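You operate a simulated robot arm through the tools that you are given. There is no shell and no other tool. Be economical: measure what you need, move in short steps, check, and stop when the job is done.

The job below is to be done with a simulated two-armed robot. You get a single attempt, and the scene is never put back.

TASK
Pack the green cloth and the orange scarf; zip the blue bag shut.
Fine: both go in the blue zip bag; shut its lid; one hand holds the bag still while the other runs the zip to its end.

The check looks at the end state, three seconds after you hand in, the way a careful person would. Anything else that was tipped, shoved, dropped, spilled or broken makes it a failure. Lids that push on must go on centred and level and be pressed home; caps that screw on are set level and turned clockwise until they are tight. Flat cloth is picked up by pressing the open fingertips on it (5 to 10 N) and closing them slowly along it; thin cloth reads only 2 to 8 mm in the jaws.

THE ROBOT
Two 7-joint arms with two-finger parallel grippers on one trunk, on a base that drives. Base frame: it is fixed to the floor where the robot stands at the start and does not move with it; the origin is under the middle of the robot, x ahead of it, y to its left, z up. Units: cm, degrees, N and s.
The left shoulder is at the start at [7, 16.3, 124.5], the right one opposite. With the tool pointing down near the work surface each hand reaches from about 28 to 86 cm from the robot's upright axis, wherever it stands, measured 20 degrees to its own side. Places, roughly: blue zip bag [50, 40, 80]; lid of the blue zip bag [70, 40, 100]. Payload 3.43 kg a hand.
The tool frame of a hand sits at the grasp point between the pads (the TCP): z along the fingers, y along the line on which they close. The tips reach 3.4 cm beyond it. Largest opening 12.8 cm; finger width 2.4, thickness 1.2; the body of the gripper, 4.8 by 13 cm, starts 9.6 cm behind the TCP.
Orientation is that of the tool frame in the base frame, as a unit quaternion [x, y, z, w]. With the fingers straight down and closing along the base's y, the tool's x points along the base's -x, its y along +y and its z along -z.

THE INTERFACE
- The arms move only by the tool play_rows. It takes "left_plan", "right_plan" or both (then of equal length, played together; a hand with none holds still); each is a list that holds one entry, the list of rows, each a list of 7 numbers: the shift along the tool's x, y, z in cm, then the turn, a rotation vector about the tool's x, y, z in degrees, then the opening, from 0 (shut) to 1 (fully open). In form: [[[dx, dy, dz, wx, wy, wz, grip], ...]]. A call has 1 to 12 rows; each row shifts and turns the commanded pose from where the row before left it, along the tool's axes as they then stand. Each row takes 0.2 s and may step no farther than 5 cm and 8.6 degrees from the row before; otherwise, or with a gripper value out of range, the whole call is refused. Where a pose cannot be reached the arm comes as near as it can. A force on the tool above 90 N (or 10 N above the force at the start of the call, whichever is more), or a blocked arm, ends the call early, and 0.2 s more pass. Each finger travels about 15.3 cm/s and halts on what it meets, pressing with about 33 N; the grip force reading is that of the motor and also rises with nothing between the fingers. The clock runs only during rows and for 0.2 s after the last one: add rows that do not move to give the fingers time. The reply holds the time, the measured pose of the TCP, the force on the tool along the base axes, the opening and the grip force, in the units named above and with some noise, with the torque about the TCP (base axes, N m) and any sound that the robot's microphone picked up.
- Cameras (640 x 400 px; columns grow to the right, rows downward): "scene" is now at [12.9, 3.35, 146.84]; the picture's right is [0.38, -0.92, 0.00], its down [-0.59, -0.24, -0.77] and it looks along [0.71, 0.29, -0.64] (base axes); focal length 214 px, centre (320, 200). "left" rides on the left gripper at [7.6, 1.1, -16] in its tool frame; the picture's right is [-0.15, 0.99, 0.00], its down [-0.88, -0.13, -0.46] and it looks along [-0.45, -0.07, 0.89] (tool axes); focal length 234 px, centre (320, 200). "right" rides on the right gripper at [7.6, -1.1, -16] in its tool frame; the picture's right is [0.15, 0.99, 0.00], its down [-0.88, 0.13, -0.46] and it looks along [-0.45, 0.07, 0.89] (tool axes); focal length 234 px, centre (320, 200). There is no depth. A picture from a camera that has moved, and an enlarged one, comes with that camera's place and axes in the base frame and with its lens.
- camera(camera): a new picture of that camera. The clock stands still meanwhile.
- lift_body(by): slides the trunk up (or, below 0, down) by that many cm; the arms and the scene camera ride with it, the base frame stays. It gives what a move gives, with no picture.
- drive_base(legs): drives the robot by 1 to 6 legs, each [ahead, left, turn to the left] in cm, cm and degrees, along the robot's own axes; the way and the turn of a leg run together, so that a leg with both is an arc; at most 150 cm and 180 degrees a leg. The arms and the cameras ride along, it lands a little off, and it stops where it bumps. It gives what a move gives.
- head_to(pan, tilt): turns the head with the scene camera to pan (to the left, within 86 degrees either way) and tilt (down, from -29 to 69), counted from straight ahead of the robot. It gives what a move gives.
- enlarge(camera, box): a new picture of the part [left, top, right, bottom] of that camera's present view, enlarged. The clock stands still meanwhile.
- hand_in(): hands the job in; it is judged then, once.

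Work in short steps. Places have to be worked out from the pictures, the camera data and where the tool is seen: move nearer, look again, correct. Check each grasp and each placing, and mend what went wrong. You have 120 turns and 108 pictures in all, those below and enlarged ones among them. Open the grippers and draw the arms clear of the work before you hand the job in, unless the task says otherwise; then end with one line.

The tools are called by a JSON object that holds its "name" and its "arguments". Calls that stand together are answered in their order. play_rows: Moves the arms, as the interface text tells. Its arguments: {"type":"object","properties":{"left_plan":{"type":"array","items":{"type":"array","items":{"type":"array","items":{"type":"number"}}}},"right_plan":{"type":"array","items":{"type":"array","items":{"type":"array","items":{"type":"number"}}}}},"required":[]} The other tools are called the same way: lift_body (by) slides the trunk up or down; drive_base (legs) drives the base; head_to (pan, tilt) turns the head that bears the scene camera; camera (camera) takes a picture; enlarge (camera, box) takes an enlarged picture of a part of a camera's view; hand_in () hands the job in.

At the start:

```text
time: 0.0
left_ee_pos: [50.04, 53.41, 132.4]
left_ee_rot: [0.0, 1.0, 0.0, -0.001]
left_wrist_force: [1.0, -0.2, 0.4]
left_torque: [-0.01, 0.02, 0.0]
left_grip_width: 12.81
left_grip_force: 0.1
right_ee_pos: [59.34, 10.1, 122.96]
right_ee_rot: [0.0, 1.0, 0.001, 0.001]
right_wrist_force: [0.2, -1.1, 0.5]
right_torque: [0.03, 0.01, 0.0]
right_grip_width: 12.82
right_grip_force: 0.1
trunk travel left (down, up): [-72.5, 21.5]
robot x, y, heading: [-0.14, 0.24, 0.1]
head pan, tilt: [22.4, 39.9]
```

scene: 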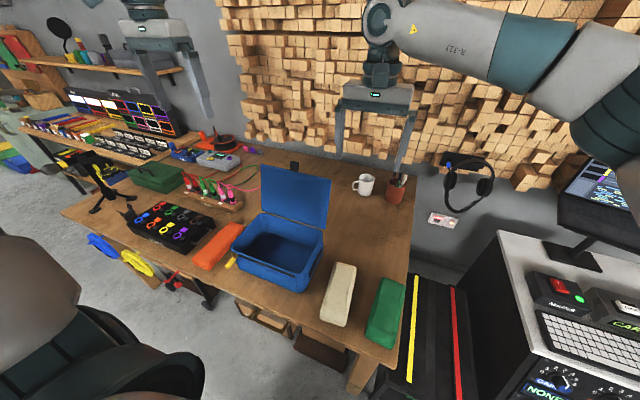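
right: 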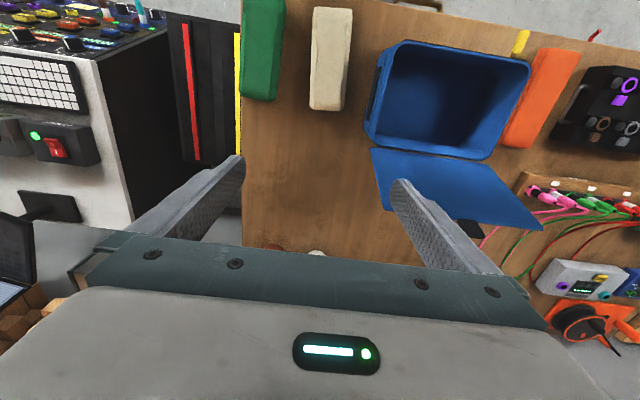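
left: 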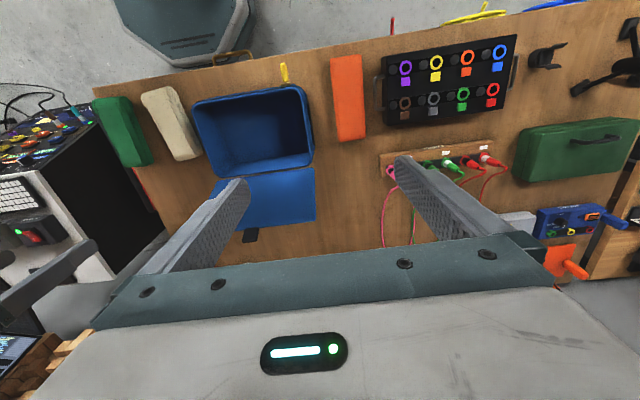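

I'll start with closer looks at the bag, the yellow tab (probably the zip pull) and the cloths.

{"name": "enlarge", "arguments": {"camera": "scene", "box": [180, 150, 420, 360]}}

{"name": "enlarge", "arguments": {"camera": "right", "box": [230, 0, 600, 230]}}

{"name": "enlarge", "arguments": {"camera": "left", "box": [90, 50, 390, 240]}}

```text
1.90 times, centred on (300, 255) of scene
camera zoom: at [12.9, 3.35, 146.84], right [0.38, -0.92, 0.0], down [-0.59, -0.24, -0.77], along [0.71, 0.29, -0.64], focal length 408 px, centre (358, 95)
```

zoom: 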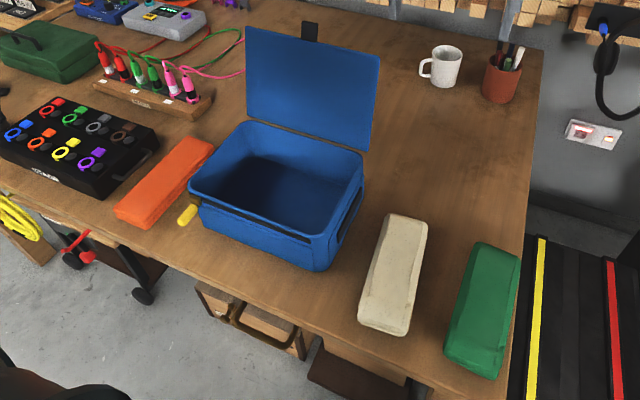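

```text
1.73 times, centred on (415, 115) of right
camera zoom: at [51.78, 8.97, 138.83], right [-0.15, 0.99, 0.0], down [0.88, 0.13, 0.46], along [0.45, 0.07, -0.89], focal length 405 px, centre (156, 347)
```

zoom: 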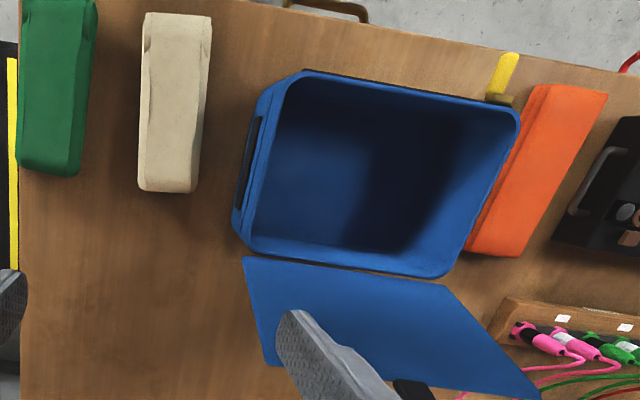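

```text
2.11 times, centred on (240, 145) of left
camera zoom: at [42.31, 54.51, 148.39], right [0.15, 0.99, 0.0], down [0.88, -0.13, 0.46], along [0.45, -0.07, -0.89], focal length 493 px, centre (488, 316)
```

zoom: 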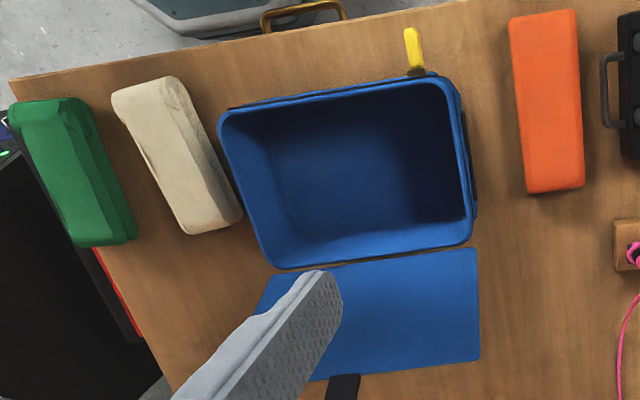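

The cloths look like folded bundles about 20 x 8 cm, with the orange one near [47.6, 61]. The zip slider sits at the bag's front-left corner. I'll bring the left hand above the orange scarf.

{"name": "play_rows", "arguments": {"left_plan": [[[0.4, 1.2, 4.6, 0, 0, 0, 0.88], [0.4, 1.2, 4.6, 0, 0, 0, 0.88], [0.4, 1.2, 4.6, 0, 0, 0, 0.88], [0.4, 1.2, 4.6, 0, 0, 0, 0.88], [0.4, 1.2, 4.6, 0, 0, 0, 0.88], [0.4, 1.2, 4.6, 0, 0, 0, 0.88], [0, 0.3, 4.6, 0, 0, 0, 0.88], [0, 0, 0, 0, 0, 0, 0.88]]]}}

{"name": "camera", "arguments": {"camera": "left"}}

{"name": "camera", "arguments": {"camera": "scene"}}

```text
time: 1.8
left_ee_pos: [47.42, 61.05, 100.26]
left_ee_rot: [0.0, 1.0, 0.0, -0.001]
left_wrist_force: [0.3, -0.3, 0.8]
left_torque: [0.02, 0.0, 0.0]
left_grip_width: 11.25
left_grip_force: 0.0
right_ee_pos: [59.1, 10.06, 122.98]
right_ee_rot: [0.0, 1.0, -0.001, 0.0]
right_wrist_force: [0.2, -0.6, -0.5]
right_torque: [0.03, -0.02, -0.04]
right_grip_width: 12.81
right_grip_force: 0.0
trunk travel left (down, up): [-72.5, 21.5]
robot x, y, heading: [-0.02, -0.21, -0.1]
head pan, tilt: [22.4, 39.9]
```

```text
101 pictures are left
camera left: at [39.66, 62.15, 116.34], right [0.15, 0.99, 0.0], down [0.88, -0.13, 0.46], along [0.45, -0.07, -0.89], focal length 234 px, centre (320, 200)
```

left: 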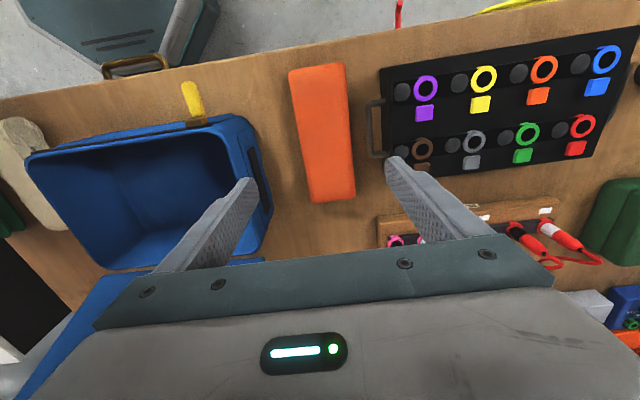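

```text
100 pictures are left
camera scene: at [12.86, 3.29, 146.85], right [0.38, -0.92, 0.0], down [-0.59, -0.24, -0.77], along [0.71, 0.29, -0.64], focal length 214 px, centre (320, 200)
```

scene: 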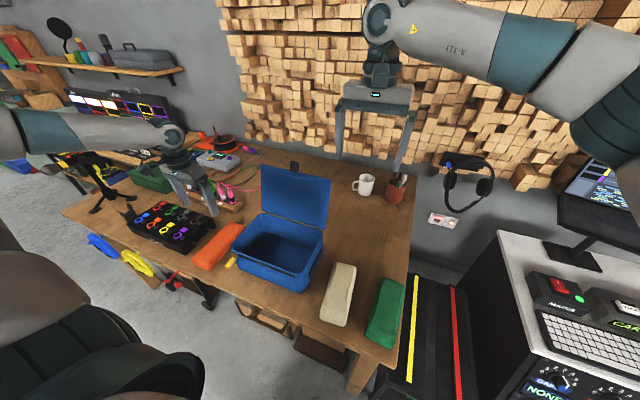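

Two views agree: orange centre ≈ [47.6, 61.3], about 7 cm wide and along x. The bag rim is at z ≈ 86. I'll lower the hand and grasp.

{"name": "play_rows", "arguments": {"left_plan": [[[0, 0.2, 4.5, 0, 0, 0, 0.86], [0, 0, 4.5, 0, 0, 0, 0.86], [0, 0, 4.5, 0, 0, 0, 0.86], [0, 0, 4.0, 0, 0, 0, 0.86], [0, 0, 3.0, 0, 0, 0, 0.86], [0, 0, 0, 0, 0, 0, 0.7], [0, 0, 0, 0, 0, 0, 0.55], [0, 0, 0, 0, 0, 0, 0.4], [0, 0, 0, 0, 0, 0, 0.3], [0, 0, 0, 0, 0, 0, 0.3]]]}}

{"name": "camera", "arguments": {"camera": "left"}}

```text
time: 4.0
left_ee_pos: [47.58, 61.09, 79.96]
left_ee_rot: [-0.001, 1.0, 0.0, 0.0]
left_wrist_force: [-0.3, -0.7, 0.2]
left_torque: [0.02, 0.0, -0.01]
left_grip_width: 8.47
left_grip_force: 32.9
right_ee_pos: [59.22, 10.15, 122.96]
right_ee_rot: [0.0, 1.0, 0.0, 0.0]
right_wrist_force: [0.4, -0.2, 0.3]
right_torque: [-0.02, -0.03, 0.03]
right_grip_width: 12.81
right_grip_force: 0.0
trunk travel left (down, up): [-72.5, 21.5]
robot x, y, heading: [0.06, -0.02, 0.0]
head pan, tilt: [22.4, 39.9]
```

```text
99 pictures are left
camera left: at [39.92, 62.29, 95.9], right [0.15, 0.99, 0.0], down [0.88, -0.13, 0.46], along [0.45, -0.07, -0.89], focal length 234 px, centre (320, 200)
```

left: 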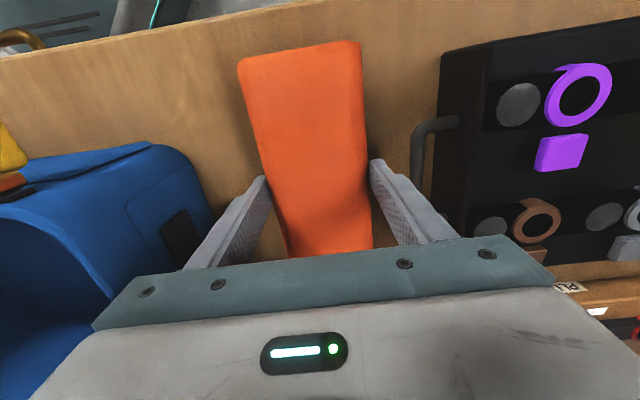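

Grip is solid at 8.5 cm wide. I'll lift straight up and check the hold, then use the views to measure the inside of the bag.

{"name": "play_rows", "arguments": {"left_plan": [[[0, 0, -3, 0, 0, 0, 0.3], [0, 0, -4, 0, 0, 0, 0.3], [0, 0, -4.5, 0, 0, 0, 0.3], [0, 0, -4.5, 0, 0, 0, 0.3], [0, 0, -4.5, 0, 0, 0, 0.3], [0, 0, -4.5, 0, 0, 0, 0.3], [0, 0, -3, 0, 0, 0, 0.3], [0, 0, 0, 0, 0, 0, 0.3]]]}}

{"name": "enlarge", "arguments": {"camera": "scene", "box": [140, 100, 380, 310]}}

{"name": "camera", "arguments": {"camera": "left"}}

```text
time: 5.8
left_ee_pos: [47.75, 61.13, 107.74]
left_ee_rot: [0.0, 1.0, 0.0, 0.0]
left_wrist_force: [0.2, 0.7, 0.4]
left_torque: [-0.01, 0.01, 0.01]
left_grip_width: 3.83
left_grip_force: 0.1
right_ee_pos: [59.33, 10.24, 122.98]
right_ee_rot: [0.0, 1.0, -0.001, 0.0]
right_wrist_force: [-0.1, 0.0, 0.5]
right_torque: [0.0, 0.0, -0.01]
right_grip_width: 12.79
right_grip_force: 0.0
trunk travel left (down, up): [-72.5, 21.5]
robot x, y, heading: [-0.03, -0.15, -0.0]
head pan, tilt: [22.4, 39.9]
```

```text
1.90 times, centred on (260, 205) of scene
camera zoom: at [12.92, 3.39, 146.84], right [0.38, -0.92, 0.0], down [-0.59, -0.24, -0.77], along [0.71, 0.29, -0.64], focal length 408 px, centre (434, 190)
```

zoom: 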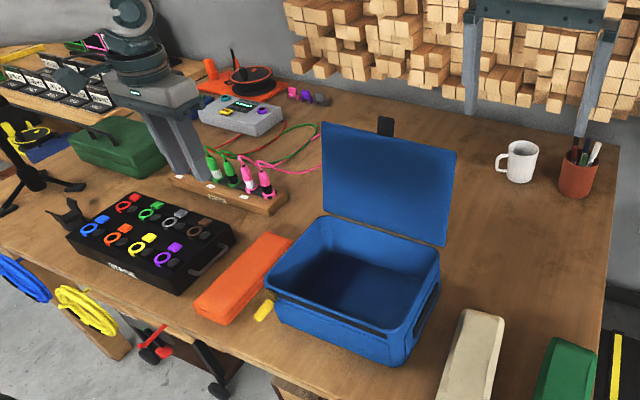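

```text
97 pictures are left
camera left: at [39.91, 62.26, 123.73], right [0.15, 0.99, 0.0], down [0.88, -0.13, 0.46], along [0.45, -0.07, -0.89], focal length 234 px, centre (320, 200)
```

left: 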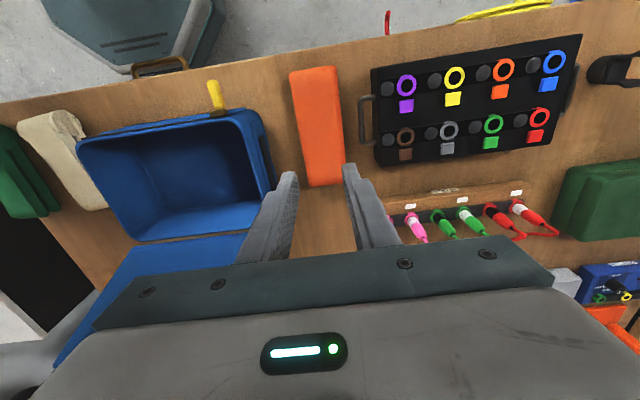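

The scarf slipped out: the grip was too high and the lift too quick. It still lies at about [47.3, 60.7], so I'll go lower, squeeze fully, wait, and lift slowly.

{"name": "play_rows", "arguments": {"left_plan": [[[0, 0, 4.8, 0, 0, 0, 0.86], [0.2, -0.3, 4.8, 0, 0, 0, 0.86], [0, 0, 4.8, 0, 0, 0, 0.86], [0, 0, 4.8, 0, 0, 0, 0.86], [0, 0, 4.8, 0, 0, 0, 0.86], [0, 0, 3.2, 0, 0, 0, 0.86], [0, 0, 1.4, 0, 0, 0, 0.86], [0, 0, 0, 0, 0, 0, 0.86]]]}}

{"name": "play_rows", "arguments": {"left_plan": [[[0, 0, 0, 0, 0, 0, 0.6], [0, 0, 0, 0, 0, 0, 0.4], [0, 0, 0, 0, 0, 0, 0.2], [0, 0, 0, 0, 0, 0, 0.0], [0, 0, 0, 0, 0, 0, 0], [0, 0, 0, 0, 0, 0, 0], [0, 0, 0, 0, 0, 0, 0], [0, 0, -0.5, 0, 0, 0, 0], [0, 0, -0.5, 0, 0, 0, 0], [0, 0, -1, 0, 0, 0, 0], [0, 0, -1, 0, 0, 0, 0]]]}}

{"name": "camera", "arguments": {"camera": "left"}}

```text
time: 7.6
left_ee_pos: [47.39, 61.15, 79.09]
left_ee_rot: [0.0, 1.0, 0.0, 0.0]
left_wrist_force: [0.5, 0.1, 0.6]
left_torque: [0.02, -0.02, -0.02]
left_grip_width: 10.98
left_grip_force: 0.0
right_ee_pos: [59.27, 10.3, 122.97]
right_ee_rot: [0.0, 1.0, 0.0, 0.0]
right_wrist_force: [0.5, 0.4, 0.5]
right_torque: [-0.01, -0.03, 0.0]
right_grip_width: 12.79
right_grip_force: 0.0
trunk travel left (down, up): [-72.5, 21.5]
robot x, y, heading: [-0.13, 0.15, -0.1]
head pan, tilt: [22.4, 39.9]
```

```text
time: 10.0
left_ee_pos: [47.46, 60.94, 82.11]
left_ee_rot: [0.0, 1.0, 0.0, 0.0]
left_wrist_force: [-0.7, -0.3, -1.3]
left_torque: [0.0, 0.01, -0.03]
left_grip_width: 8.42
left_grip_force: 32.9
right_ee_pos: [59.22, 10.18, 123.0]
right_ee_rot: [0.0, 1.0, 0.0, 0.0]
right_wrist_force: [0.6, -0.8, 0.1]
right_torque: [0.02, 0.0, 0.0]
right_grip_width: 12.83
right_grip_force: 0.0
trunk travel left (down, up): [-72.5, 21.5]
robot x, y, heading: [-0.17, -0.51, -0.1]
head pan, tilt: [22.4, 39.9]
```

```text
96 pictures are left
camera left: at [39.69, 62.0, 98.07], right [0.15, 0.99, 0.0], down [0.88, -0.13, 0.46], along [0.45, -0.07, -0.89], focal length 234 px, centre (320, 200)
```

left: 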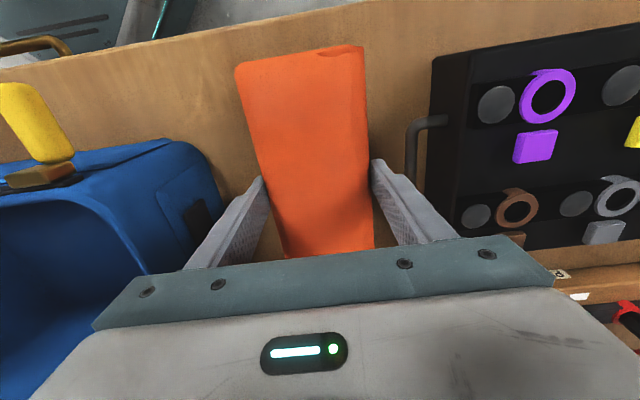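

It's holding now at 8.4 cm wide, with a little weight on the wrist. I'll keep lifting gently.

{"name": "play_rows", "arguments": {"left_plan": [[[0, 0, -1.5, 0, 0, 0, 0], [0, 0, -2, 0, 0, 0, 0], [0, 0, -2, 0, 0, 0, 0], [0, 0, -2, 0, 0, 0, 0], [0, 0, -2, 0, 0, 0, 0], [0, 0, -2, 0, 0, 0, 0], [0, 0, -2, 0, 0, 0, 0], [0, 0, -2, 0, 0, 0, 0], [0, 0, -2, 0, 0, 0, 0], [0, 0, -2, 0, 0, 0, 0], [0, 0, -1, 0, 0, 0, 0]]]}}

{"name": "camera", "arguments": {"camera": "left"}}

{"name": "camera", "arguments": {"camera": "scene"}}

```text
time: 12.4
left_ee_pos: [47.4, 60.97, 102.66]
left_ee_rot: [0.0, 1.0, 0.0, 0.0]
left_wrist_force: [-0.6, -0.1, -1.4]
left_torque: [0.04, 0.01, 0.0]
left_grip_width: 8.41
left_grip_force: 32.5
right_ee_pos: [59.21, 10.25, 122.97]
right_ee_rot: [0.0, 1.0, 0.001, 0.0]
right_wrist_force: [-1.2, -0.5, 1.0]
right_torque: [0.0, -0.04, 0.03]
right_grip_width: 12.8
right_grip_force: 0.0
trunk travel left (down, up): [-72.5, 21.5]
robot x, y, heading: [0.15, 0.06, 0.1]
head pan, tilt: [22.4, 39.9]
```

```text
95 pictures are left
camera left: at [39.75, 62.03, 118.58], right [0.15, 0.99, 0.0], down [0.88, -0.13, 0.46], along [0.45, -0.07, -0.89], focal length 234 px, centre (320, 200)
```

left: 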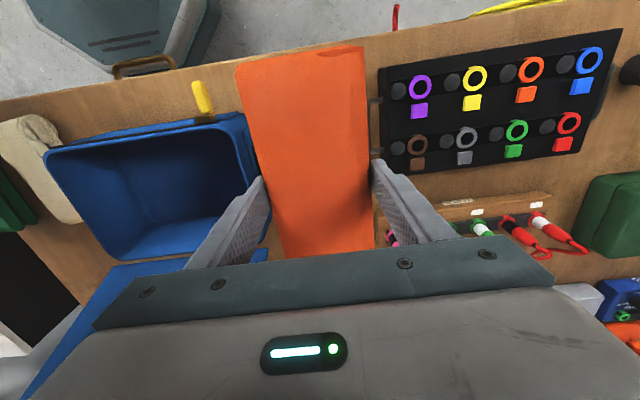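

```text
94 pictures are left
camera scene: at [12.9, 3.36, 146.84], right [0.38, -0.92, 0.0], down [-0.59, -0.24, -0.77], along [0.71, 0.29, -0.64], focal length 214 px, centre (320, 200)
```

scene: 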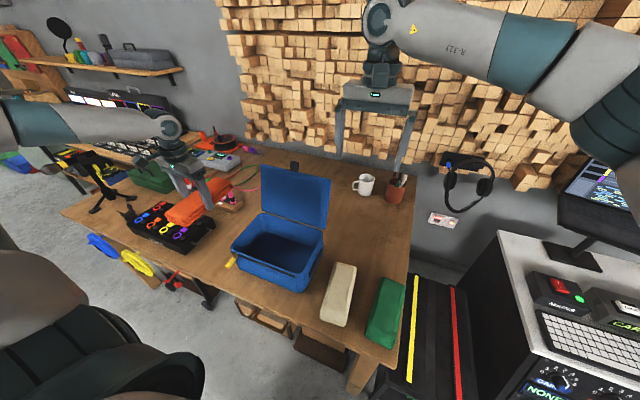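

The scarf is held securely. I'll enlarge the bundles to judge how thick they are, which decides between stacking them and laying them side by side.

{"name": "enlarge", "arguments": {"camera": "scene", "box": [140, 150, 260, 255]}}

{"name": "enlarge", "arguments": {"camera": "scene", "box": [220, 220, 420, 360]}}

```text
3.81 times, centred on (200, 202) of scene
camera zoom: at [12.9, 3.36, 146.84], right [0.38, -0.92, 0.0], down [-0.59, -0.24, -0.77], along [0.71, 0.29, -0.64], focal length 817 px, centre (777, 190)
```

zoom: 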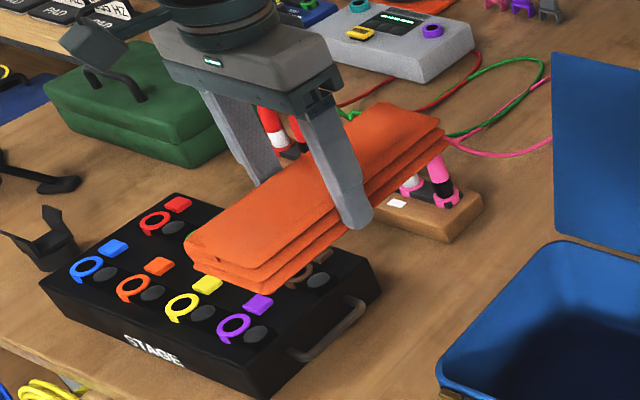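

```text
2.86 times, centred on (320, 290) of scene
camera zoom: at [12.9, 3.36, 146.84], right [0.38, -0.92, 0.0], down [-0.59, -0.24, -0.77], along [0.71, 0.29, -0.64], focal length 613 px, centre (320, -57)
```

zoom: 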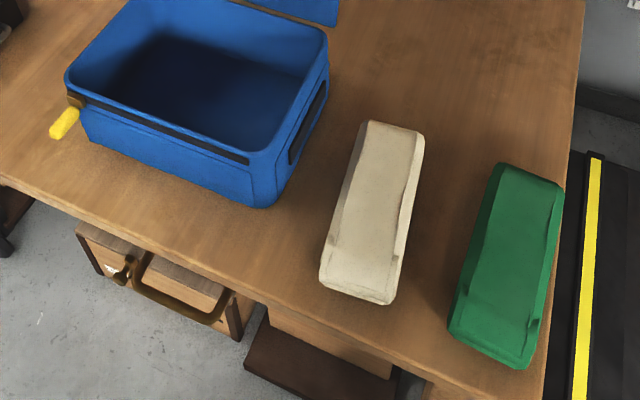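

The bundles are only about 3.5–4 cm thick, so laid along y they can be stacked in the bag, which is about 10.5 cm deep. I'll move over the bag centre (about [52.5, 36]) and then turn 90°.

{"name": "play_rows", "arguments": {"left_plan": [[[-0.5, -1.5, -1, 0, 0, 0, 0], [-0.6, -2.5, -1, 0, 0, 0, 0], [-0.6, -3, 0, 0, 0, 0, 0], [-0.6, -3, 0, 0, 0, 0, 0], [-0.6, -3, 0, 0, 0, 0, 0], [-0.6, -3, 0, 0, 0, 0, 0], [-0.6, -3, 0, 0, 0, 0, 0], [-0.5, -3, 0, 0, 0, 0, 0], [-0.4, -2, 0, 0, 0, 0, 0], [0, -1, 0, 0, 0, 0, 0]]]}}

{"name": "play_rows", "arguments": {"left_plan": [[[0, 0, 0, 0, 0, 6, 0], [0, 0, 0, 0, 0, 8, 0], [0, 0, 0, 0, 0, 8, 0], [0, 0, 0, 0, 0, 8, 0], [0, 0, 0, 0, 0, 8, 0], [0, 0, 0, 0, 0, 8, 0], [0, 0, 0, 0, 0, 8, 0], [0, 0, 0, 0, 0, 8, 0], [0, 0, 0, 0, 0, 8, 0], [0, 0, 0, 0, 0, 8, 0], [0, 0, 0, 0, 0, 8, 0], [0, 0, 0, 0, 0, 4, 0]]]}}

{"name": "camera", "arguments": {"camera": "left"}}

{"name": "camera", "arguments": {"camera": "scene"}}

{"name": "enlarge", "arguments": {"camera": "right", "box": [230, 0, 600, 230]}}

```text
time: 14.6
left_ee_pos: [52.44, 35.74, 104.5]
left_ee_rot: [0.0, 1.0, 0.0, 0.0]
left_wrist_force: [0.9, 0.2, -1.3]
left_torque: [-0.01, 0.03, -0.03]
left_grip_width: 8.44
left_grip_force: 32.3
right_ee_pos: [59.24, 10.28, 123.01]
right_ee_rot: [0.0, 1.0, -0.001, 0.0]
right_wrist_force: [-1.1, -0.7, 0.1]
right_torque: [-0.04, -0.01, -0.02]
right_grip_width: 12.8
right_grip_force: 0.0
trunk travel left (down, up): [-72.5, 21.5]
robot x, y, heading: [0.16, 0.14, 0.2]
head pan, tilt: [22.4, 39.9]
```

```text
time: 17.2
left_ee_pos: [52.45, 35.82, 104.49]
left_ee_rot: [0.708, 0.707, -0.001, 0.0]
left_wrist_force: [-0.6, 0.6, -1.9]
left_torque: [0.03, -0.02, 0.0]
left_grip_width: 8.44
left_grip_force: 33.5
right_ee_pos: [59.39, 10.26, 122.97]
right_ee_rot: [0.0, 1.0, -0.001, 0.0]
right_wrist_force: [0.1, 0.1, 0.7]
right_torque: [-0.01, 0.01, 0.01]
right_grip_width: 12.81
right_grip_force: 0.2
trunk travel left (down, up): [-72.5, 21.5]
robot x, y, heading: [-0.11, 0.29, -0.1]
head pan, tilt: [22.4, 39.9]
```

```text
91 pictures are left
camera left: at [53.44, 43.38, 120.55], right [0.99, -0.15, 0.0], down [-0.13, -0.88, 0.46], along [-0.07, -0.45, -0.89], focal length 234 px, centre (320, 200)
```

left: 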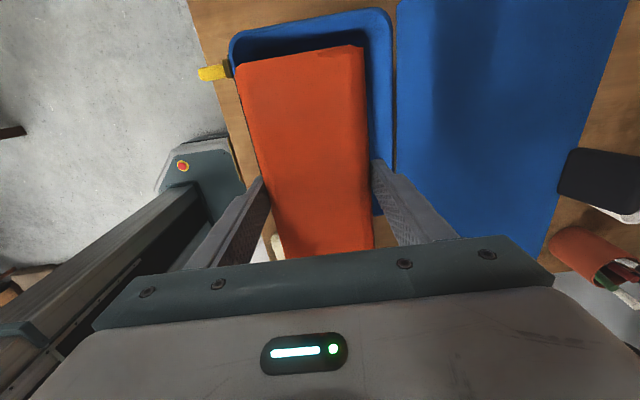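

```text
90 pictures are left
camera scene: at [12.92, 3.35, 146.84], right [0.38, -0.92, 0.0], down [-0.59, -0.24, -0.77], along [0.71, 0.29, -0.64], focal length 214 px, centre (320, 200)
```

scene: 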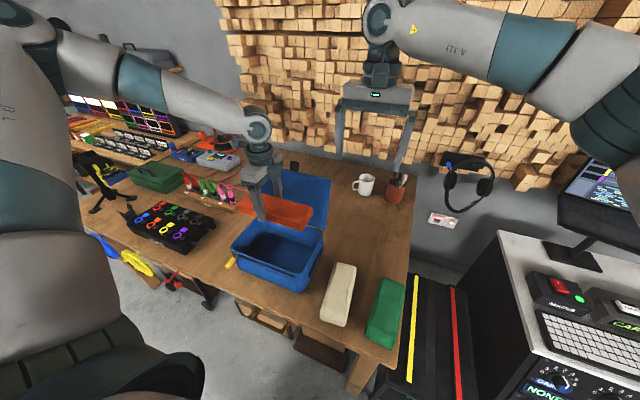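

```text
1.73 times, centred on (415, 115) of right
camera zoom: at [51.8, 8.98, 138.83], right [-0.15, 0.99, 0.0], down [0.88, 0.13, 0.46], along [0.45, 0.07, -0.89], focal length 405 px, centre (156, 347)
```

zoom: 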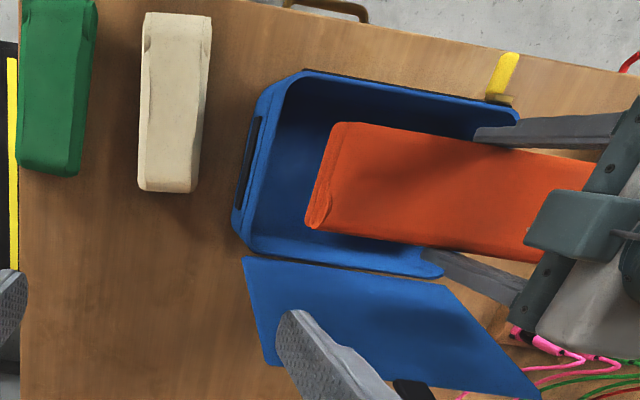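

Over the bag, the cloth spans about y 24–45 and the rim about y 23–49, x 43.4–62.5. I'll shift +1.2 in y and +0.3 in x, then lower it into the bag.

{"name": "play_rows", "arguments": {"left_plan": [[[0.6, 0.3, 0, 0, 0, 0, 0], [0.6, 0, 1, 0, 0, 0, 0], [0, 0, 2, 0, 0, 0, 0], [0, 0, 2, 0, 0, 0, 0], [0, 0, 2, 0, 0, 0, 0], [0, 0, 2, 0, 0, 0, 0], [0, 0, 2, 0, 0, 0, 0], [0, 0, 0, 0, 0, 0, 0]]]}}

{"name": "camera", "arguments": {"camera": "left"}}

{"name": "enlarge", "arguments": {"camera": "right", "box": [230, 0, 600, 230]}}

{"name": "enlarge", "arguments": {"camera": "scene", "box": [180, 150, 360, 310]}}

```text
time: 19.0
left_ee_pos: [52.76, 37.11, 93.49]
left_ee_rot: [0.708, 0.707, 0.0, 0.0]
left_wrist_force: [0.2, 0.3, -1.4]
left_torque: [0.0, 0.0, 0.03]
left_grip_width: 8.45
left_grip_force: 33.2
right_ee_pos: [59.22, 10.13, 123.01]
right_ee_rot: [0.0, 1.0, -0.001, 0.001]
right_wrist_force: [-0.1, -0.3, -0.3]
right_torque: [0.03, 0.03, 0.01]
right_grip_width: 12.8
right_grip_force: 0.1
trunk travel left (down, up): [-72.5, 21.5]
robot x, y, heading: [-0.24, 0.14, -0.1]
head pan, tilt: [22.4, 39.9]
```

```text
88 pictures are left
camera left: at [53.71, 44.65, 109.51], right [0.99, -0.15, 0.0], down [-0.13, -0.88, 0.46], along [-0.07, -0.45, -0.89], focal length 234 px, centre (320, 200)
```

left: 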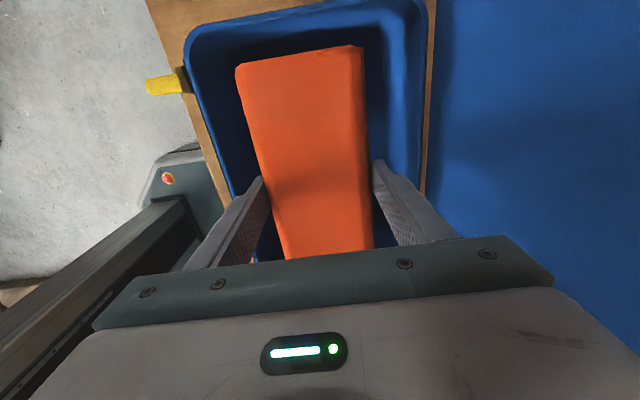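

```text
1.73 times, centred on (415, 115) of right
camera zoom: at [51.76, 8.97, 138.84], right [-0.15, 0.99, 0.0], down [0.88, 0.13, 0.46], along [0.45, 0.07, -0.89], focal length 405 px, centre (156, 347)
```

zoom: 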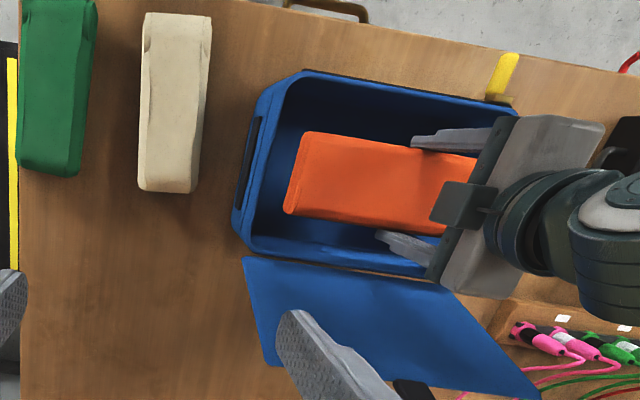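

```text
2.50 times, centred on (270, 230) of scene
camera zoom: at [12.88, 3.35, 146.85], right [0.38, -0.92, 0.0], down [-0.59, -0.24, -0.77], along [0.71, 0.29, -0.64], focal length 536 px, centre (445, 125)
```

zoom: 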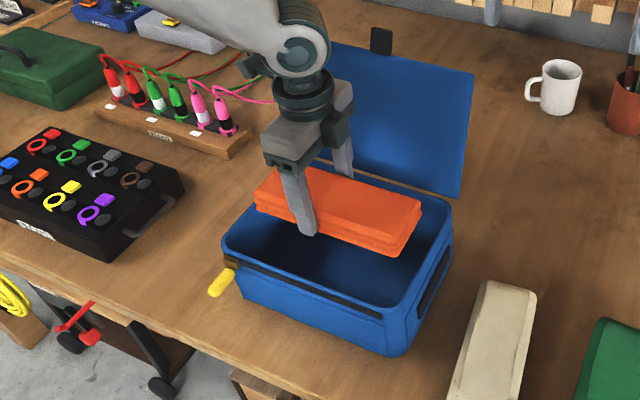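

The right end is a bit closer to its wall than the left, so I'll shift another 1 cm in +y. Then lower to the floor of the bag.

{"name": "play_rows", "arguments": {"left_plan": [[[0.9, 0.2, 1.5, 0, 0, 0, 0], [0, 0, 2, 0, 0, 0, 0], [0, 0, 2, 0, 0, 0, 0], [0, 0, 2, 0, 0, 0, 0], [0, 0, 2, 0, 0, 0, 0], [0, 0, 2, 0, 0, 0, 0], [0, 0, 0, 0, 0, 0, 0]]]}}

{"name": "enlarge", "arguments": {"camera": "right", "box": [230, 0, 600, 230]}}

{"name": "camera", "arguments": {"camera": "left"}}

```text
time: 20.6
left_ee_pos: [52.82, 38.08, 82.02]
left_ee_rot: [0.707, 0.707, 0.001, 0.0]
left_wrist_force: [-0.1, 0.2, -1.2]
left_torque: [0.03, -0.03, 0.05]
left_grip_width: 8.43
left_grip_force: 32.8
right_ee_pos: [59.28, 10.34, 123.08]
right_ee_rot: [0.0, 1.0, -0.001, 0.0]
right_wrist_force: [0.9, 0.5, -0.3]
right_torque: [-0.04, -0.03, 0.01]
right_grip_width: 12.77
right_grip_force: 0.0
trunk travel left (down, up): [-72.5, 21.5]
robot x, y, heading: [0.17, 0.36, -0.2]
head pan, tilt: [22.4, 39.9]
```

```text
1.73 times, centred on (415, 115) of right
camera zoom: at [51.73, 9.1, 138.85], right [-0.15, 0.99, 0.0], down [0.88, 0.13, 0.46], along [0.45, 0.07, -0.89], focal length 405 px, centre (156, 347)
```

zoom: 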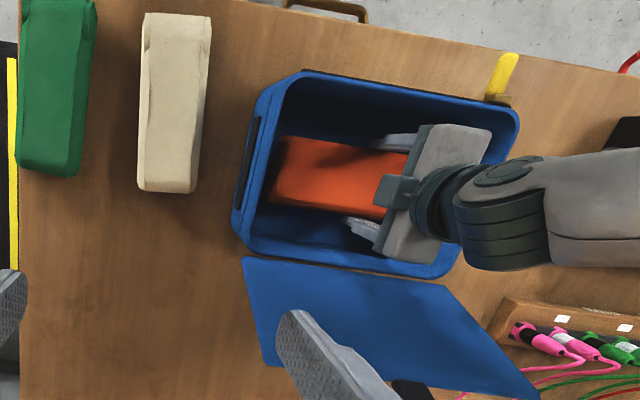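

```text
84 pictures are left
camera left: at [53.81, 45.51, 98.13], right [0.99, -0.15, 0.0], down [-0.13, -0.88, 0.46], along [-0.07, -0.45, -0.89], focal length 234 px, centre (320, 200)
```

left: 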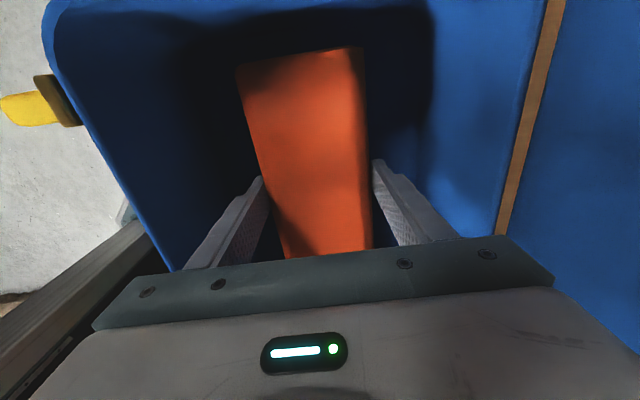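

It fits with room to spare. I'll lower slowly until it touches, then release a little and back out.

{"name": "play_rows", "arguments": {"left_plan": [[[0, 0, 0.7, 0, 0, 0, 0], [0, 0, 0.6, 0, 0, 0, 0], [0, 0, 0.4, 0, 0, 0, 0], [0, 0, 0, 0, 0, 0, 0]]]}}

{"name": "play_rows", "arguments": {"left_plan": [[[0, 0, 0, 0, 0, 0, 0.75], [0, 0, 0, 0, 0, 0, 0.82], [0, 0, 0, 0, 0, 0, 0.82], [0, 0, -2, 0, 0, 0, 0.82], [0, 0, -4, 0, 0, 0, 0.82], [0, 0, -4, 0, 0, 0, 0.82], [0, 0, -4.5, 0, 0, 0, 0.82], [0, 0, -4.5, 0, 0, 0, 0.82], [0, 0, -4.5, 0, 0, 0, 0.82], [0, 0, 0, 0, 0, 0, 0.82]]]}}

{"name": "camera", "arguments": {"camera": "left"}}

{"name": "enlarge", "arguments": {"camera": "right", "box": [0, 0, 600, 230]}}

```text
time: 21.6
left_ee_pos: [52.37, 38.23, 81.63]
left_ee_rot: [0.707, 0.707, 0.001, 0.0]
left_wrist_force: [0.2, 0.5, -1.4]
left_torque: [0.04, 0.04, -0.02]
left_grip_width: 8.45
left_grip_force: 32.7
left hand out of reach, approached as far as the arm can: row 1, 2, 3
right_ee_pos: [59.37, 10.18, 122.99]
right_ee_rot: [0.0, 1.0, -0.001, 0.0]
right_wrist_force: [0.1, -0.1, -0.1]
right_torque: [0.0, 0.04, -0.04]
right_grip_width: 12.8
right_grip_force: 0.2
trunk travel left (down, up): [-72.5, 21.5]
robot x, y, heading: [0.1, 0.33, 0.1]
head pan, tilt: [22.4, 39.9]
```

```text
time: 23.8
left_ee_pos: [52.58, 38.3, 104.94]
left_ee_rot: [0.707, 0.707, -0.001, 0.0]
left_wrist_force: [0.3, 0.7, -0.1]
left_torque: [0.01, 0.01, 0.02]
left_grip_width: 10.49
left_grip_force: 0.1
right_ee_pos: [59.32, 10.23, 122.97]
right_ee_rot: [0.001, 1.0, 0.001, 0.0]
right_wrist_force: [-0.5, -0.1, -1.1]
right_torque: [0.0, 0.0, -0.03]
right_grip_width: 12.78
right_grip_force: 0.0
trunk travel left (down, up): [-72.5, 21.5]
robot x, y, heading: [-0.14, 0.11, 0.1]
head pan, tilt: [22.4, 39.9]
```

```text
83 pictures are left
camera left: at [53.65, 45.86, 121.04], right [0.99, -0.15, 0.0], down [-0.13, -0.88, 0.46], along [-0.07, -0.45, -0.89], focal length 234 px, centre (320, 200)
```

left: 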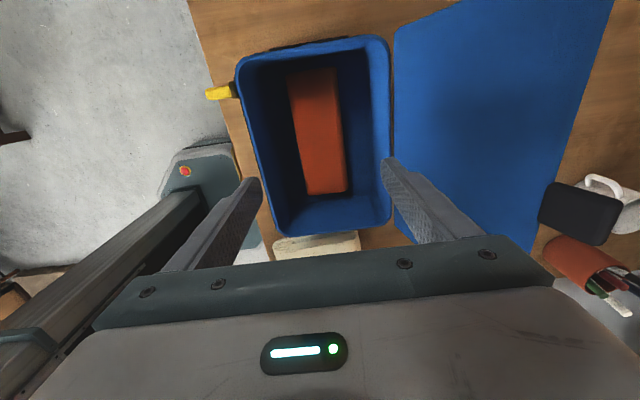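

```text
1.07 times, centred on (300, 115) of right
camera zoom: at [51.84, 8.99, 138.81], right [-0.15, 0.99, 0.0], down [0.88, 0.13, 0.46], along [0.45, 0.07, -0.89], focal length 250 px, centre (341, 291)
```

zoom: 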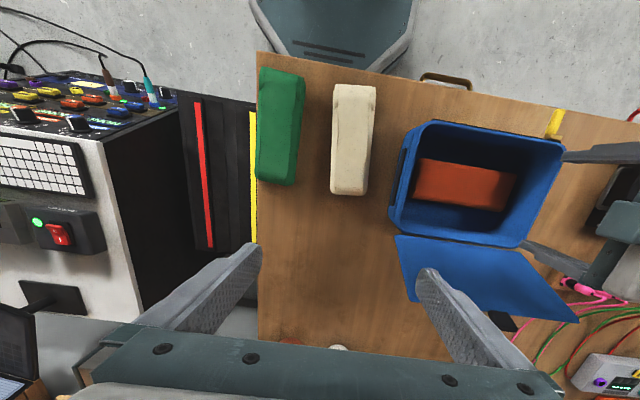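

The orange scarf lies flat on the bag floor. I'll clear the left arm up and left, and bring the right hand above the green cloth (about [47.7, -4]).

{"name": "play_rows", "arguments": {"left_plan": [[[4, 0, -2, 0, 0, 0, 0.82], [4, 0, -2, 0, 0, 0, 0.82], [4, 0, -2, 0, 0, 0, 0.82], [4, 0, -2, 0, 0, -8, 0.82], [3, 0, -1, 0, 0, -8, 0.82], [3, 0, 0, 0, 0, -8, 0.82], [2, 0, 0, 0, 0, -8, 0.82], [0, 0, 0, 0, 0, 0, 0.82]]], "right_plan": [[[2, -2, 3.5, 0, 0, 0, 0.88], [2, -2, 3.5, 0, 0, 0, 0.88], [2, -2.5, 3.5, 0, 0, 0, 0.88], [2, -2.5, 3.5, 0, 0, 0, 0.88], [2, -2.5, 3.5, 0, 0, 0, 0.88], [1.6, -2.7, 3.5, 0, 0, 0, 0.88], [0, 0, 3.5, 0, 0, 0, 0.88], [0, 0, 0, 0, 0, 0, 0.88]]]}}

{"name": "camera", "arguments": {"camera": "right"}}

```text
time: 25.6
left_ee_pos: [50.3, 61.76, 113.92]
left_ee_rot: [0.484, 0.875, 0.0, 0.0]
left_wrist_force: [1.0, -0.3, 0.2]
left_torque: [0.03, -0.01, -0.02]
left_grip_width: 10.48
left_grip_force: 0.1
right_ee_pos: [47.72, -3.91, 98.4]
right_ee_rot: [0.0, 1.0, 0.0, -0.001]
right_wrist_force: [0.1, -0.4, 0.3]
right_torque: [0.03, 0.04, -0.02]
right_grip_width: 11.26
right_grip_force: 0.0
trunk travel left (down, up): [-72.5, 21.5]
robot x, y, heading: [-0.1, 0.2, 0.0]
head pan, tilt: [22.4, 39.9]
```

```text
81 pictures are left
camera right: at [40.2, -5.21, 114.34], right [-0.15, 0.99, 0.0], down [0.88, 0.13, 0.46], along [0.45, 0.07, -0.89], focal length 234 px, centre (320, 200)
```

right: 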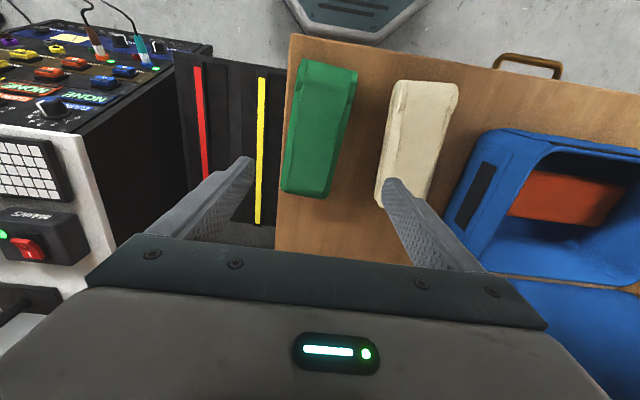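

Green centre ≈ [47.3, -4.5]. I'll lower carefully, with the opening cut to about 10 cm to stay clear of the white bundle and the bench on the right.

{"name": "play_rows", "arguments": {"right_plan": [[[0.2, -0.5, 4, 0, 0, 0, 0.8], [0, 0, 4, 0, 0, 0, 0.8], [0, 0, 4, 0, 0, 0, 0.8], [0, 0, 3, 0, 0, 0, 0.8], [0, 0, 2, 0, 0, 0, 0.8], [0, 0, 0, 0, 0, 0, 0.8]]]}}

{"name": "camera", "arguments": {"camera": "right"}}

{"name": "enlarge", "arguments": {"camera": "scene", "box": [320, 210, 480, 350]}}

```text
time: 27.0
left_ee_pos: [50.29, 61.76, 113.87]
left_ee_rot: [0.485, 0.875, 0.0, 0.0]
left_wrist_force: [0.1, 0.1, -0.1]
left_torque: [0.02, -0.03, 0.0]
left_grip_width: 10.49
left_grip_force: 0.2
right_ee_pos: [47.5, -4.38, 81.55]
right_ee_rot: [0.0, 1.0, 0.0, 0.0]
right_wrist_force: [0.3, -0.4, 0.0]
right_torque: [-0.01, 0.03, 0.01]
right_grip_width: 10.22
right_grip_force: 0.1
trunk travel left (down, up): [-72.5, 21.5]
robot x, y, heading: [-0.09, 0.05, -0.0]
head pan, tilt: [22.4, 39.9]
```

```text
80 pictures are left
camera right: at [39.95, -5.7, 97.48], right [-0.15, 0.99, 0.0], down [0.88, 0.13, 0.46], along [0.45, 0.07, -0.89], focal length 234 px, centre (320, 200)
```

right: 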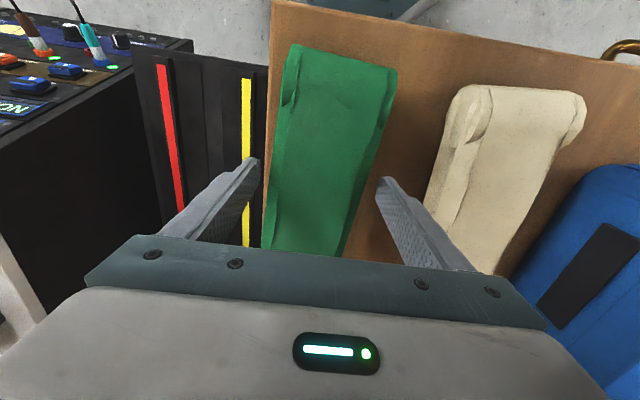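

```text
2.86 times, centred on (400, 280) of scene
camera zoom: at [12.89, 3.35, 146.85], right [0.38, -0.92, 0.0], down [-0.59, -0.24, -0.77], along [0.71, 0.29, -0.64], focal length 613 px, centre (91, -29)
```

zoom: 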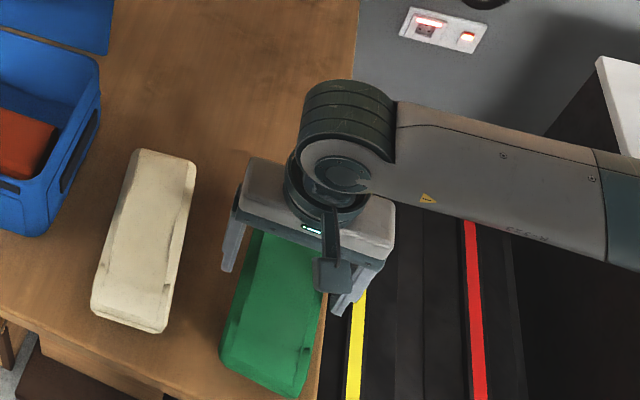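

The fingers straddle the green cloth, and the striped bench is well below. I'll lower 2.4 cm, squeeze, and lift slowly.

{"name": "play_rows", "arguments": {"right_plan": [[[0, 0, 1.4, 0, 0, 0, 0.8], [0, 0, 1.1, 0, 0, 0, 0.8], [0, 0, 0, 0, 0, 0, 0.6], [0, 0, 0, 0, 0, 0, 0.4], [0, 0, 0, 0, 0, 0, 0.2], [0, 0, 0, 0, 0, 0, 0], [0, 0, 0, 0, 0, 0, 0], [0, 0, 0, 0, 0, 0, 0], [0, 0, 0, 0, 0, 0, 0]]]}}

{"name": "play_rows", "arguments": {"right_plan": [[[0, 0, -0.5, 0, 0, 0, 0], [0, 0, -0.5, 0, 0, 0, 0], [0, 0, -1, 0, 0, 0, 0], [0, 0, -1.5, 0, 0, 0, 0], [0, 0, -2, 0, 0, 0, 0], [0, 0, -2, 0, 0, 0, 0], [0, 0, -2, 0, 0, 0, 0], [0, 0, -2, 0, 0, 0, 0], [0, 0, -2, 0, 0, 0, 0], [0, 0, -2, 0, 0, 0, 0]]]}}

{"name": "camera", "arguments": {"camera": "right"}}

```text
time: 29.0
left_ee_pos: [50.29, 61.74, 113.96]
left_ee_rot: [0.485, 0.875, 0.0, 0.001]
left_wrist_force: [0.5, -0.7, -0.6]
left_torque: [-0.01, -0.03, 0.03]
left_grip_width: 10.48
left_grip_force: 0.0
right_ee_pos: [47.47, -4.57, 79.09]
right_ee_rot: [0.0, 1.0, -0.001, 0.0]
right_wrist_force: [-0.6, -1.1, -0.6]
right_torque: [-0.09, -0.07, -0.1]
right_grip_width: 8.62
right_grip_force: 33.0
trunk travel left (down, up): [-72.5, 21.5]
robot x, y, heading: [-0.05, -0.33, -0.0]
head pan, tilt: [22.4, 39.9]
```

```text
time: 31.2
left_ee_pos: [50.37, 61.74, 113.94]
left_ee_rot: [0.485, 0.875, 0.0, 0.0]
left_wrist_force: [0.6, 0.2, -0.4]
left_torque: [0.01, 0.0, -0.06]
left_grip_width: 10.48
left_grip_force: 0.1
right_ee_pos: [47.39, -4.44, 94.53]
right_ee_rot: [0.0, 1.0, 0.0, 0.0]
right_wrist_force: [-0.3, 0.0, -2.3]
right_torque: [-0.02, 0.01, -0.02]
right_grip_width: 8.59
right_grip_force: 32.9
trunk travel left (down, up): [-72.5, 21.5]
robot x, y, heading: [0.12, -0.15, 0.0]
head pan, tilt: [22.4, 39.9]
```

```text
78 pictures are left
camera right: at [39.97, -5.69, 110.35], right [-0.15, 0.99, 0.0], down [0.88, 0.13, 0.46], along [0.45, 0.07, -0.89], focal length 234 px, centre (320, 200)
```

right: 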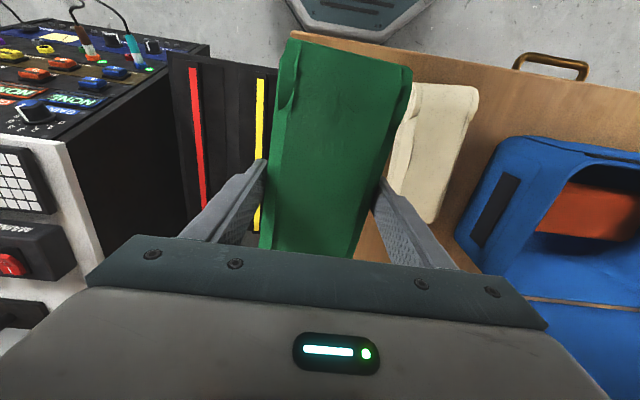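

Green is held firmly. I'll raise it more and carry it over the bag.

{"name": "play_rows", "arguments": {"right_plan": [[[0, 0, -2.5, 0, 0, 0, 0], [0, 0, -3, 0, 0, 0, 0], [0, 2, -3, 0, 0, 0, 0], [0, 3, -2, 0, 0, 0, 0], [-0.5, 3.5, -1, 0, 0, 0, 0], [-0.5, 4, 0, 0, 0, 0, 0], [-0.5, 4, 0, 0, 0, 0, 0], [-0.5, 4, 0, 0, 0, 0, 0], [-0.5, 4, 0, 0, 0, 0, 0], [-0.5, 3.5, 0, 0, 0, 0, 0], [0, 2, 0, 0, 0, 0, 0]]]}}

{"name": "play_rows", "arguments": {"right_plan": [[[-0.5, 2, 0, 0, 0, -6, 0], [0, 0, 0, 0, 0, -8, 0], [0, 0, 0, 0, 0, -8, 0], [0, 0, 0, 0, 0, -8, 0], [0, 0, 0, 0, 0, -8, 0], [0, 0, 0, 0, 0, -8, 0], [0, 0, 0, 0, 0, -8, 0], [0, 0, 0, 0, 0, -8, 0], [0, 0, 0, 0, 0, -8, 0], [0, 0, 0, 0, 0, -8, 0], [0, 0, 0, 0, 0, -8, 0], [0, 0, 0, 0, 0, -4, 0]]]}}

{"name": "camera", "arguments": {"camera": "right"}}

{"name": "camera", "arguments": {"camera": "scene"}}

```text
time: 33.6
left_ee_pos: [50.39, 61.76, 113.83]
left_ee_rot: [0.485, 0.875, 0.0, 0.0]
left_wrist_force: [-0.1, 0.3, -0.1]
left_torque: [-0.03, 0.01, 0.01]
left_grip_width: 10.51
left_grip_force: 0.1
right_ee_pos: [50.5, 25.56, 105.84]
right_ee_rot: [0.0, 1.0, 0.0, -0.001]
right_wrist_force: [0.7, 0.3, -1.3]
right_torque: [-0.01, -0.03, -0.03]
right_grip_width: 8.6
right_grip_force: 32.9
trunk travel left (down, up): [-72.5, 21.5]
robot x, y, heading: [-0.1, 0.17, -0.1]
head pan, tilt: [22.4, 39.9]
```

```text
time: 36.2
left_ee_pos: [50.35, 61.71, 113.93]
left_ee_rot: [0.484, 0.875, 0.0, 0.0]
left_wrist_force: [-0.5, -0.6, 0.5]
left_torque: [-0.02, 0.02, -0.02]
left_grip_width: 10.48
left_grip_force: 0.1
right_ee_pos: [51.02, 27.46, 106.07]
right_ee_rot: [-0.63, 0.777, 0.0, -0.001]
right_wrist_force: [0.0, -1.1, -1.5]
right_torque: [-0.03, 0.01, 0.0]
right_grip_width: 8.6
right_grip_force: 32.6
right hand out of reach, approached as far as the arm can: row 11, 12
trunk travel left (down, up): [-72.5, 21.5]
robot x, y, heading: [-0.5, 0.23, 0.0]
head pan, tilt: [22.4, 39.9]
```

```text
77 pictures are left
camera right: at [50.62, 19.76, 121.83], right [-1.0, 0.06, 0.0], down [0.06, 0.89, 0.46], along [0.03, 0.45, -0.89], focal length 234 px, centre (320, 200)
```

right: 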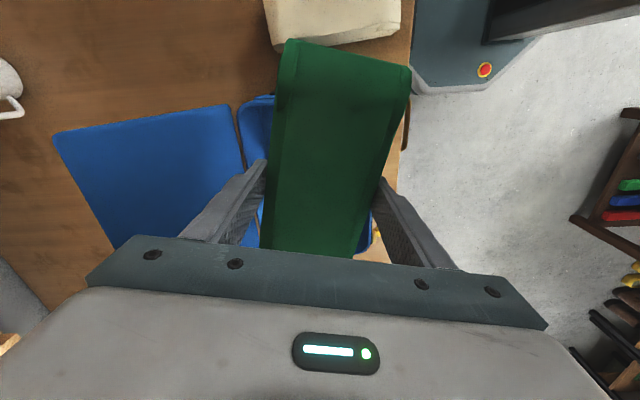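

```text
76 pictures are left
camera scene: at [12.92, 3.37, 146.84], right [0.38, -0.92, 0.0], down [-0.59, -0.24, -0.77], along [0.71, 0.29, -0.64], focal length 214 px, centre (320, 200)
```

scene: 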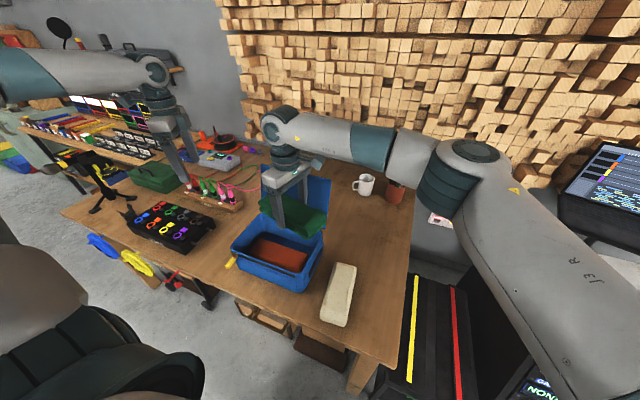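

The right wrist runs out of range this far across. Driving the base 30 cm left along the table puts the bag nearly straight ahead for both arms.

{"name": "drive_base", "arguments": {"legs": [[0, 30, 0]]}}

{"name": "camera", "arguments": {"camera": "scene"}}

```text
time: 38.3
left_ee_pos: [50.11, 92.15, 113.99]
left_ee_rot: [0.483, 0.875, 0.0, 0.0]
left_wrist_force: [-0.5, 0.1, 0.5]
left_torque: [0.02, -0.03, 0.01]
left_grip_width: 10.53
left_grip_force: 0.2
right_ee_pos: [50.88, 57.87, 106.04]
right_ee_rot: [-0.631, 0.776, 0.0, 0.0]
right_wrist_force: [0.5, 0.1, -2.4]
right_torque: [0.0, 0.0, 0.0]
right_grip_width: 8.58
right_grip_force: 32.9
trunk travel left (down, up): [-72.5, 21.5]
robot x, y, heading: [0.31, 30.51, 0.1]
head pan, tilt: [22.4, 39.9]
```

```text
75 pictures are left
camera scene: at [12.84, 33.61, 146.85], right [0.38, -0.92, 0.0], down [-0.59, -0.25, -0.77], along [0.71, 0.29, -0.64], focal length 214 px, centre (320, 200)
```

scene: 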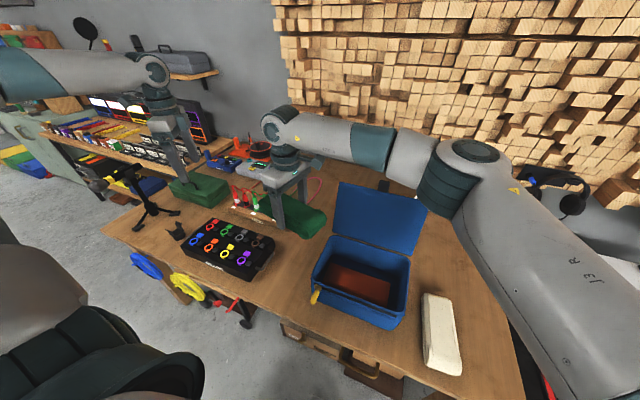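

Now I'll bring the right hand back along -y, starting with a few probing steps to see how the commanded frame stands.

{"name": "play_rows", "arguments": {"right_plan": [[[2, 0, 0, 0, 0, 0, 0], [3, 0, 0, 0, 0, 0, 0], [3, 0, 0, 0, 0, 0, 0], [0, 0, 0, 0, 0, 0, 0]]]}}

```text
time: 39.3
left_ee_pos: [50.07, 92.3, 114.01]
left_ee_rot: [0.483, 0.876, 0.001, 0.0]
left_wrist_force: [0.1, -0.5, -0.7]
left_torque: [-0.02, -0.02, -0.03]
left_grip_width: 10.53
left_grip_force: 0.0
right_ee_pos: [49.32, 50.07, 105.74]
right_ee_rot: [-0.63, 0.776, 0.0, 0.0]
right_wrist_force: [0.0, 0.4, -1.5]
right_torque: [-0.03, -0.01, -0.02]
right_grip_width: 8.56
right_grip_force: 32.7
trunk travel left (down, up): [-72.5, 21.5]
robot x, y, heading: [-0.1, 30.19, 0.3]
head pan, tilt: [22.4, 39.9]
```

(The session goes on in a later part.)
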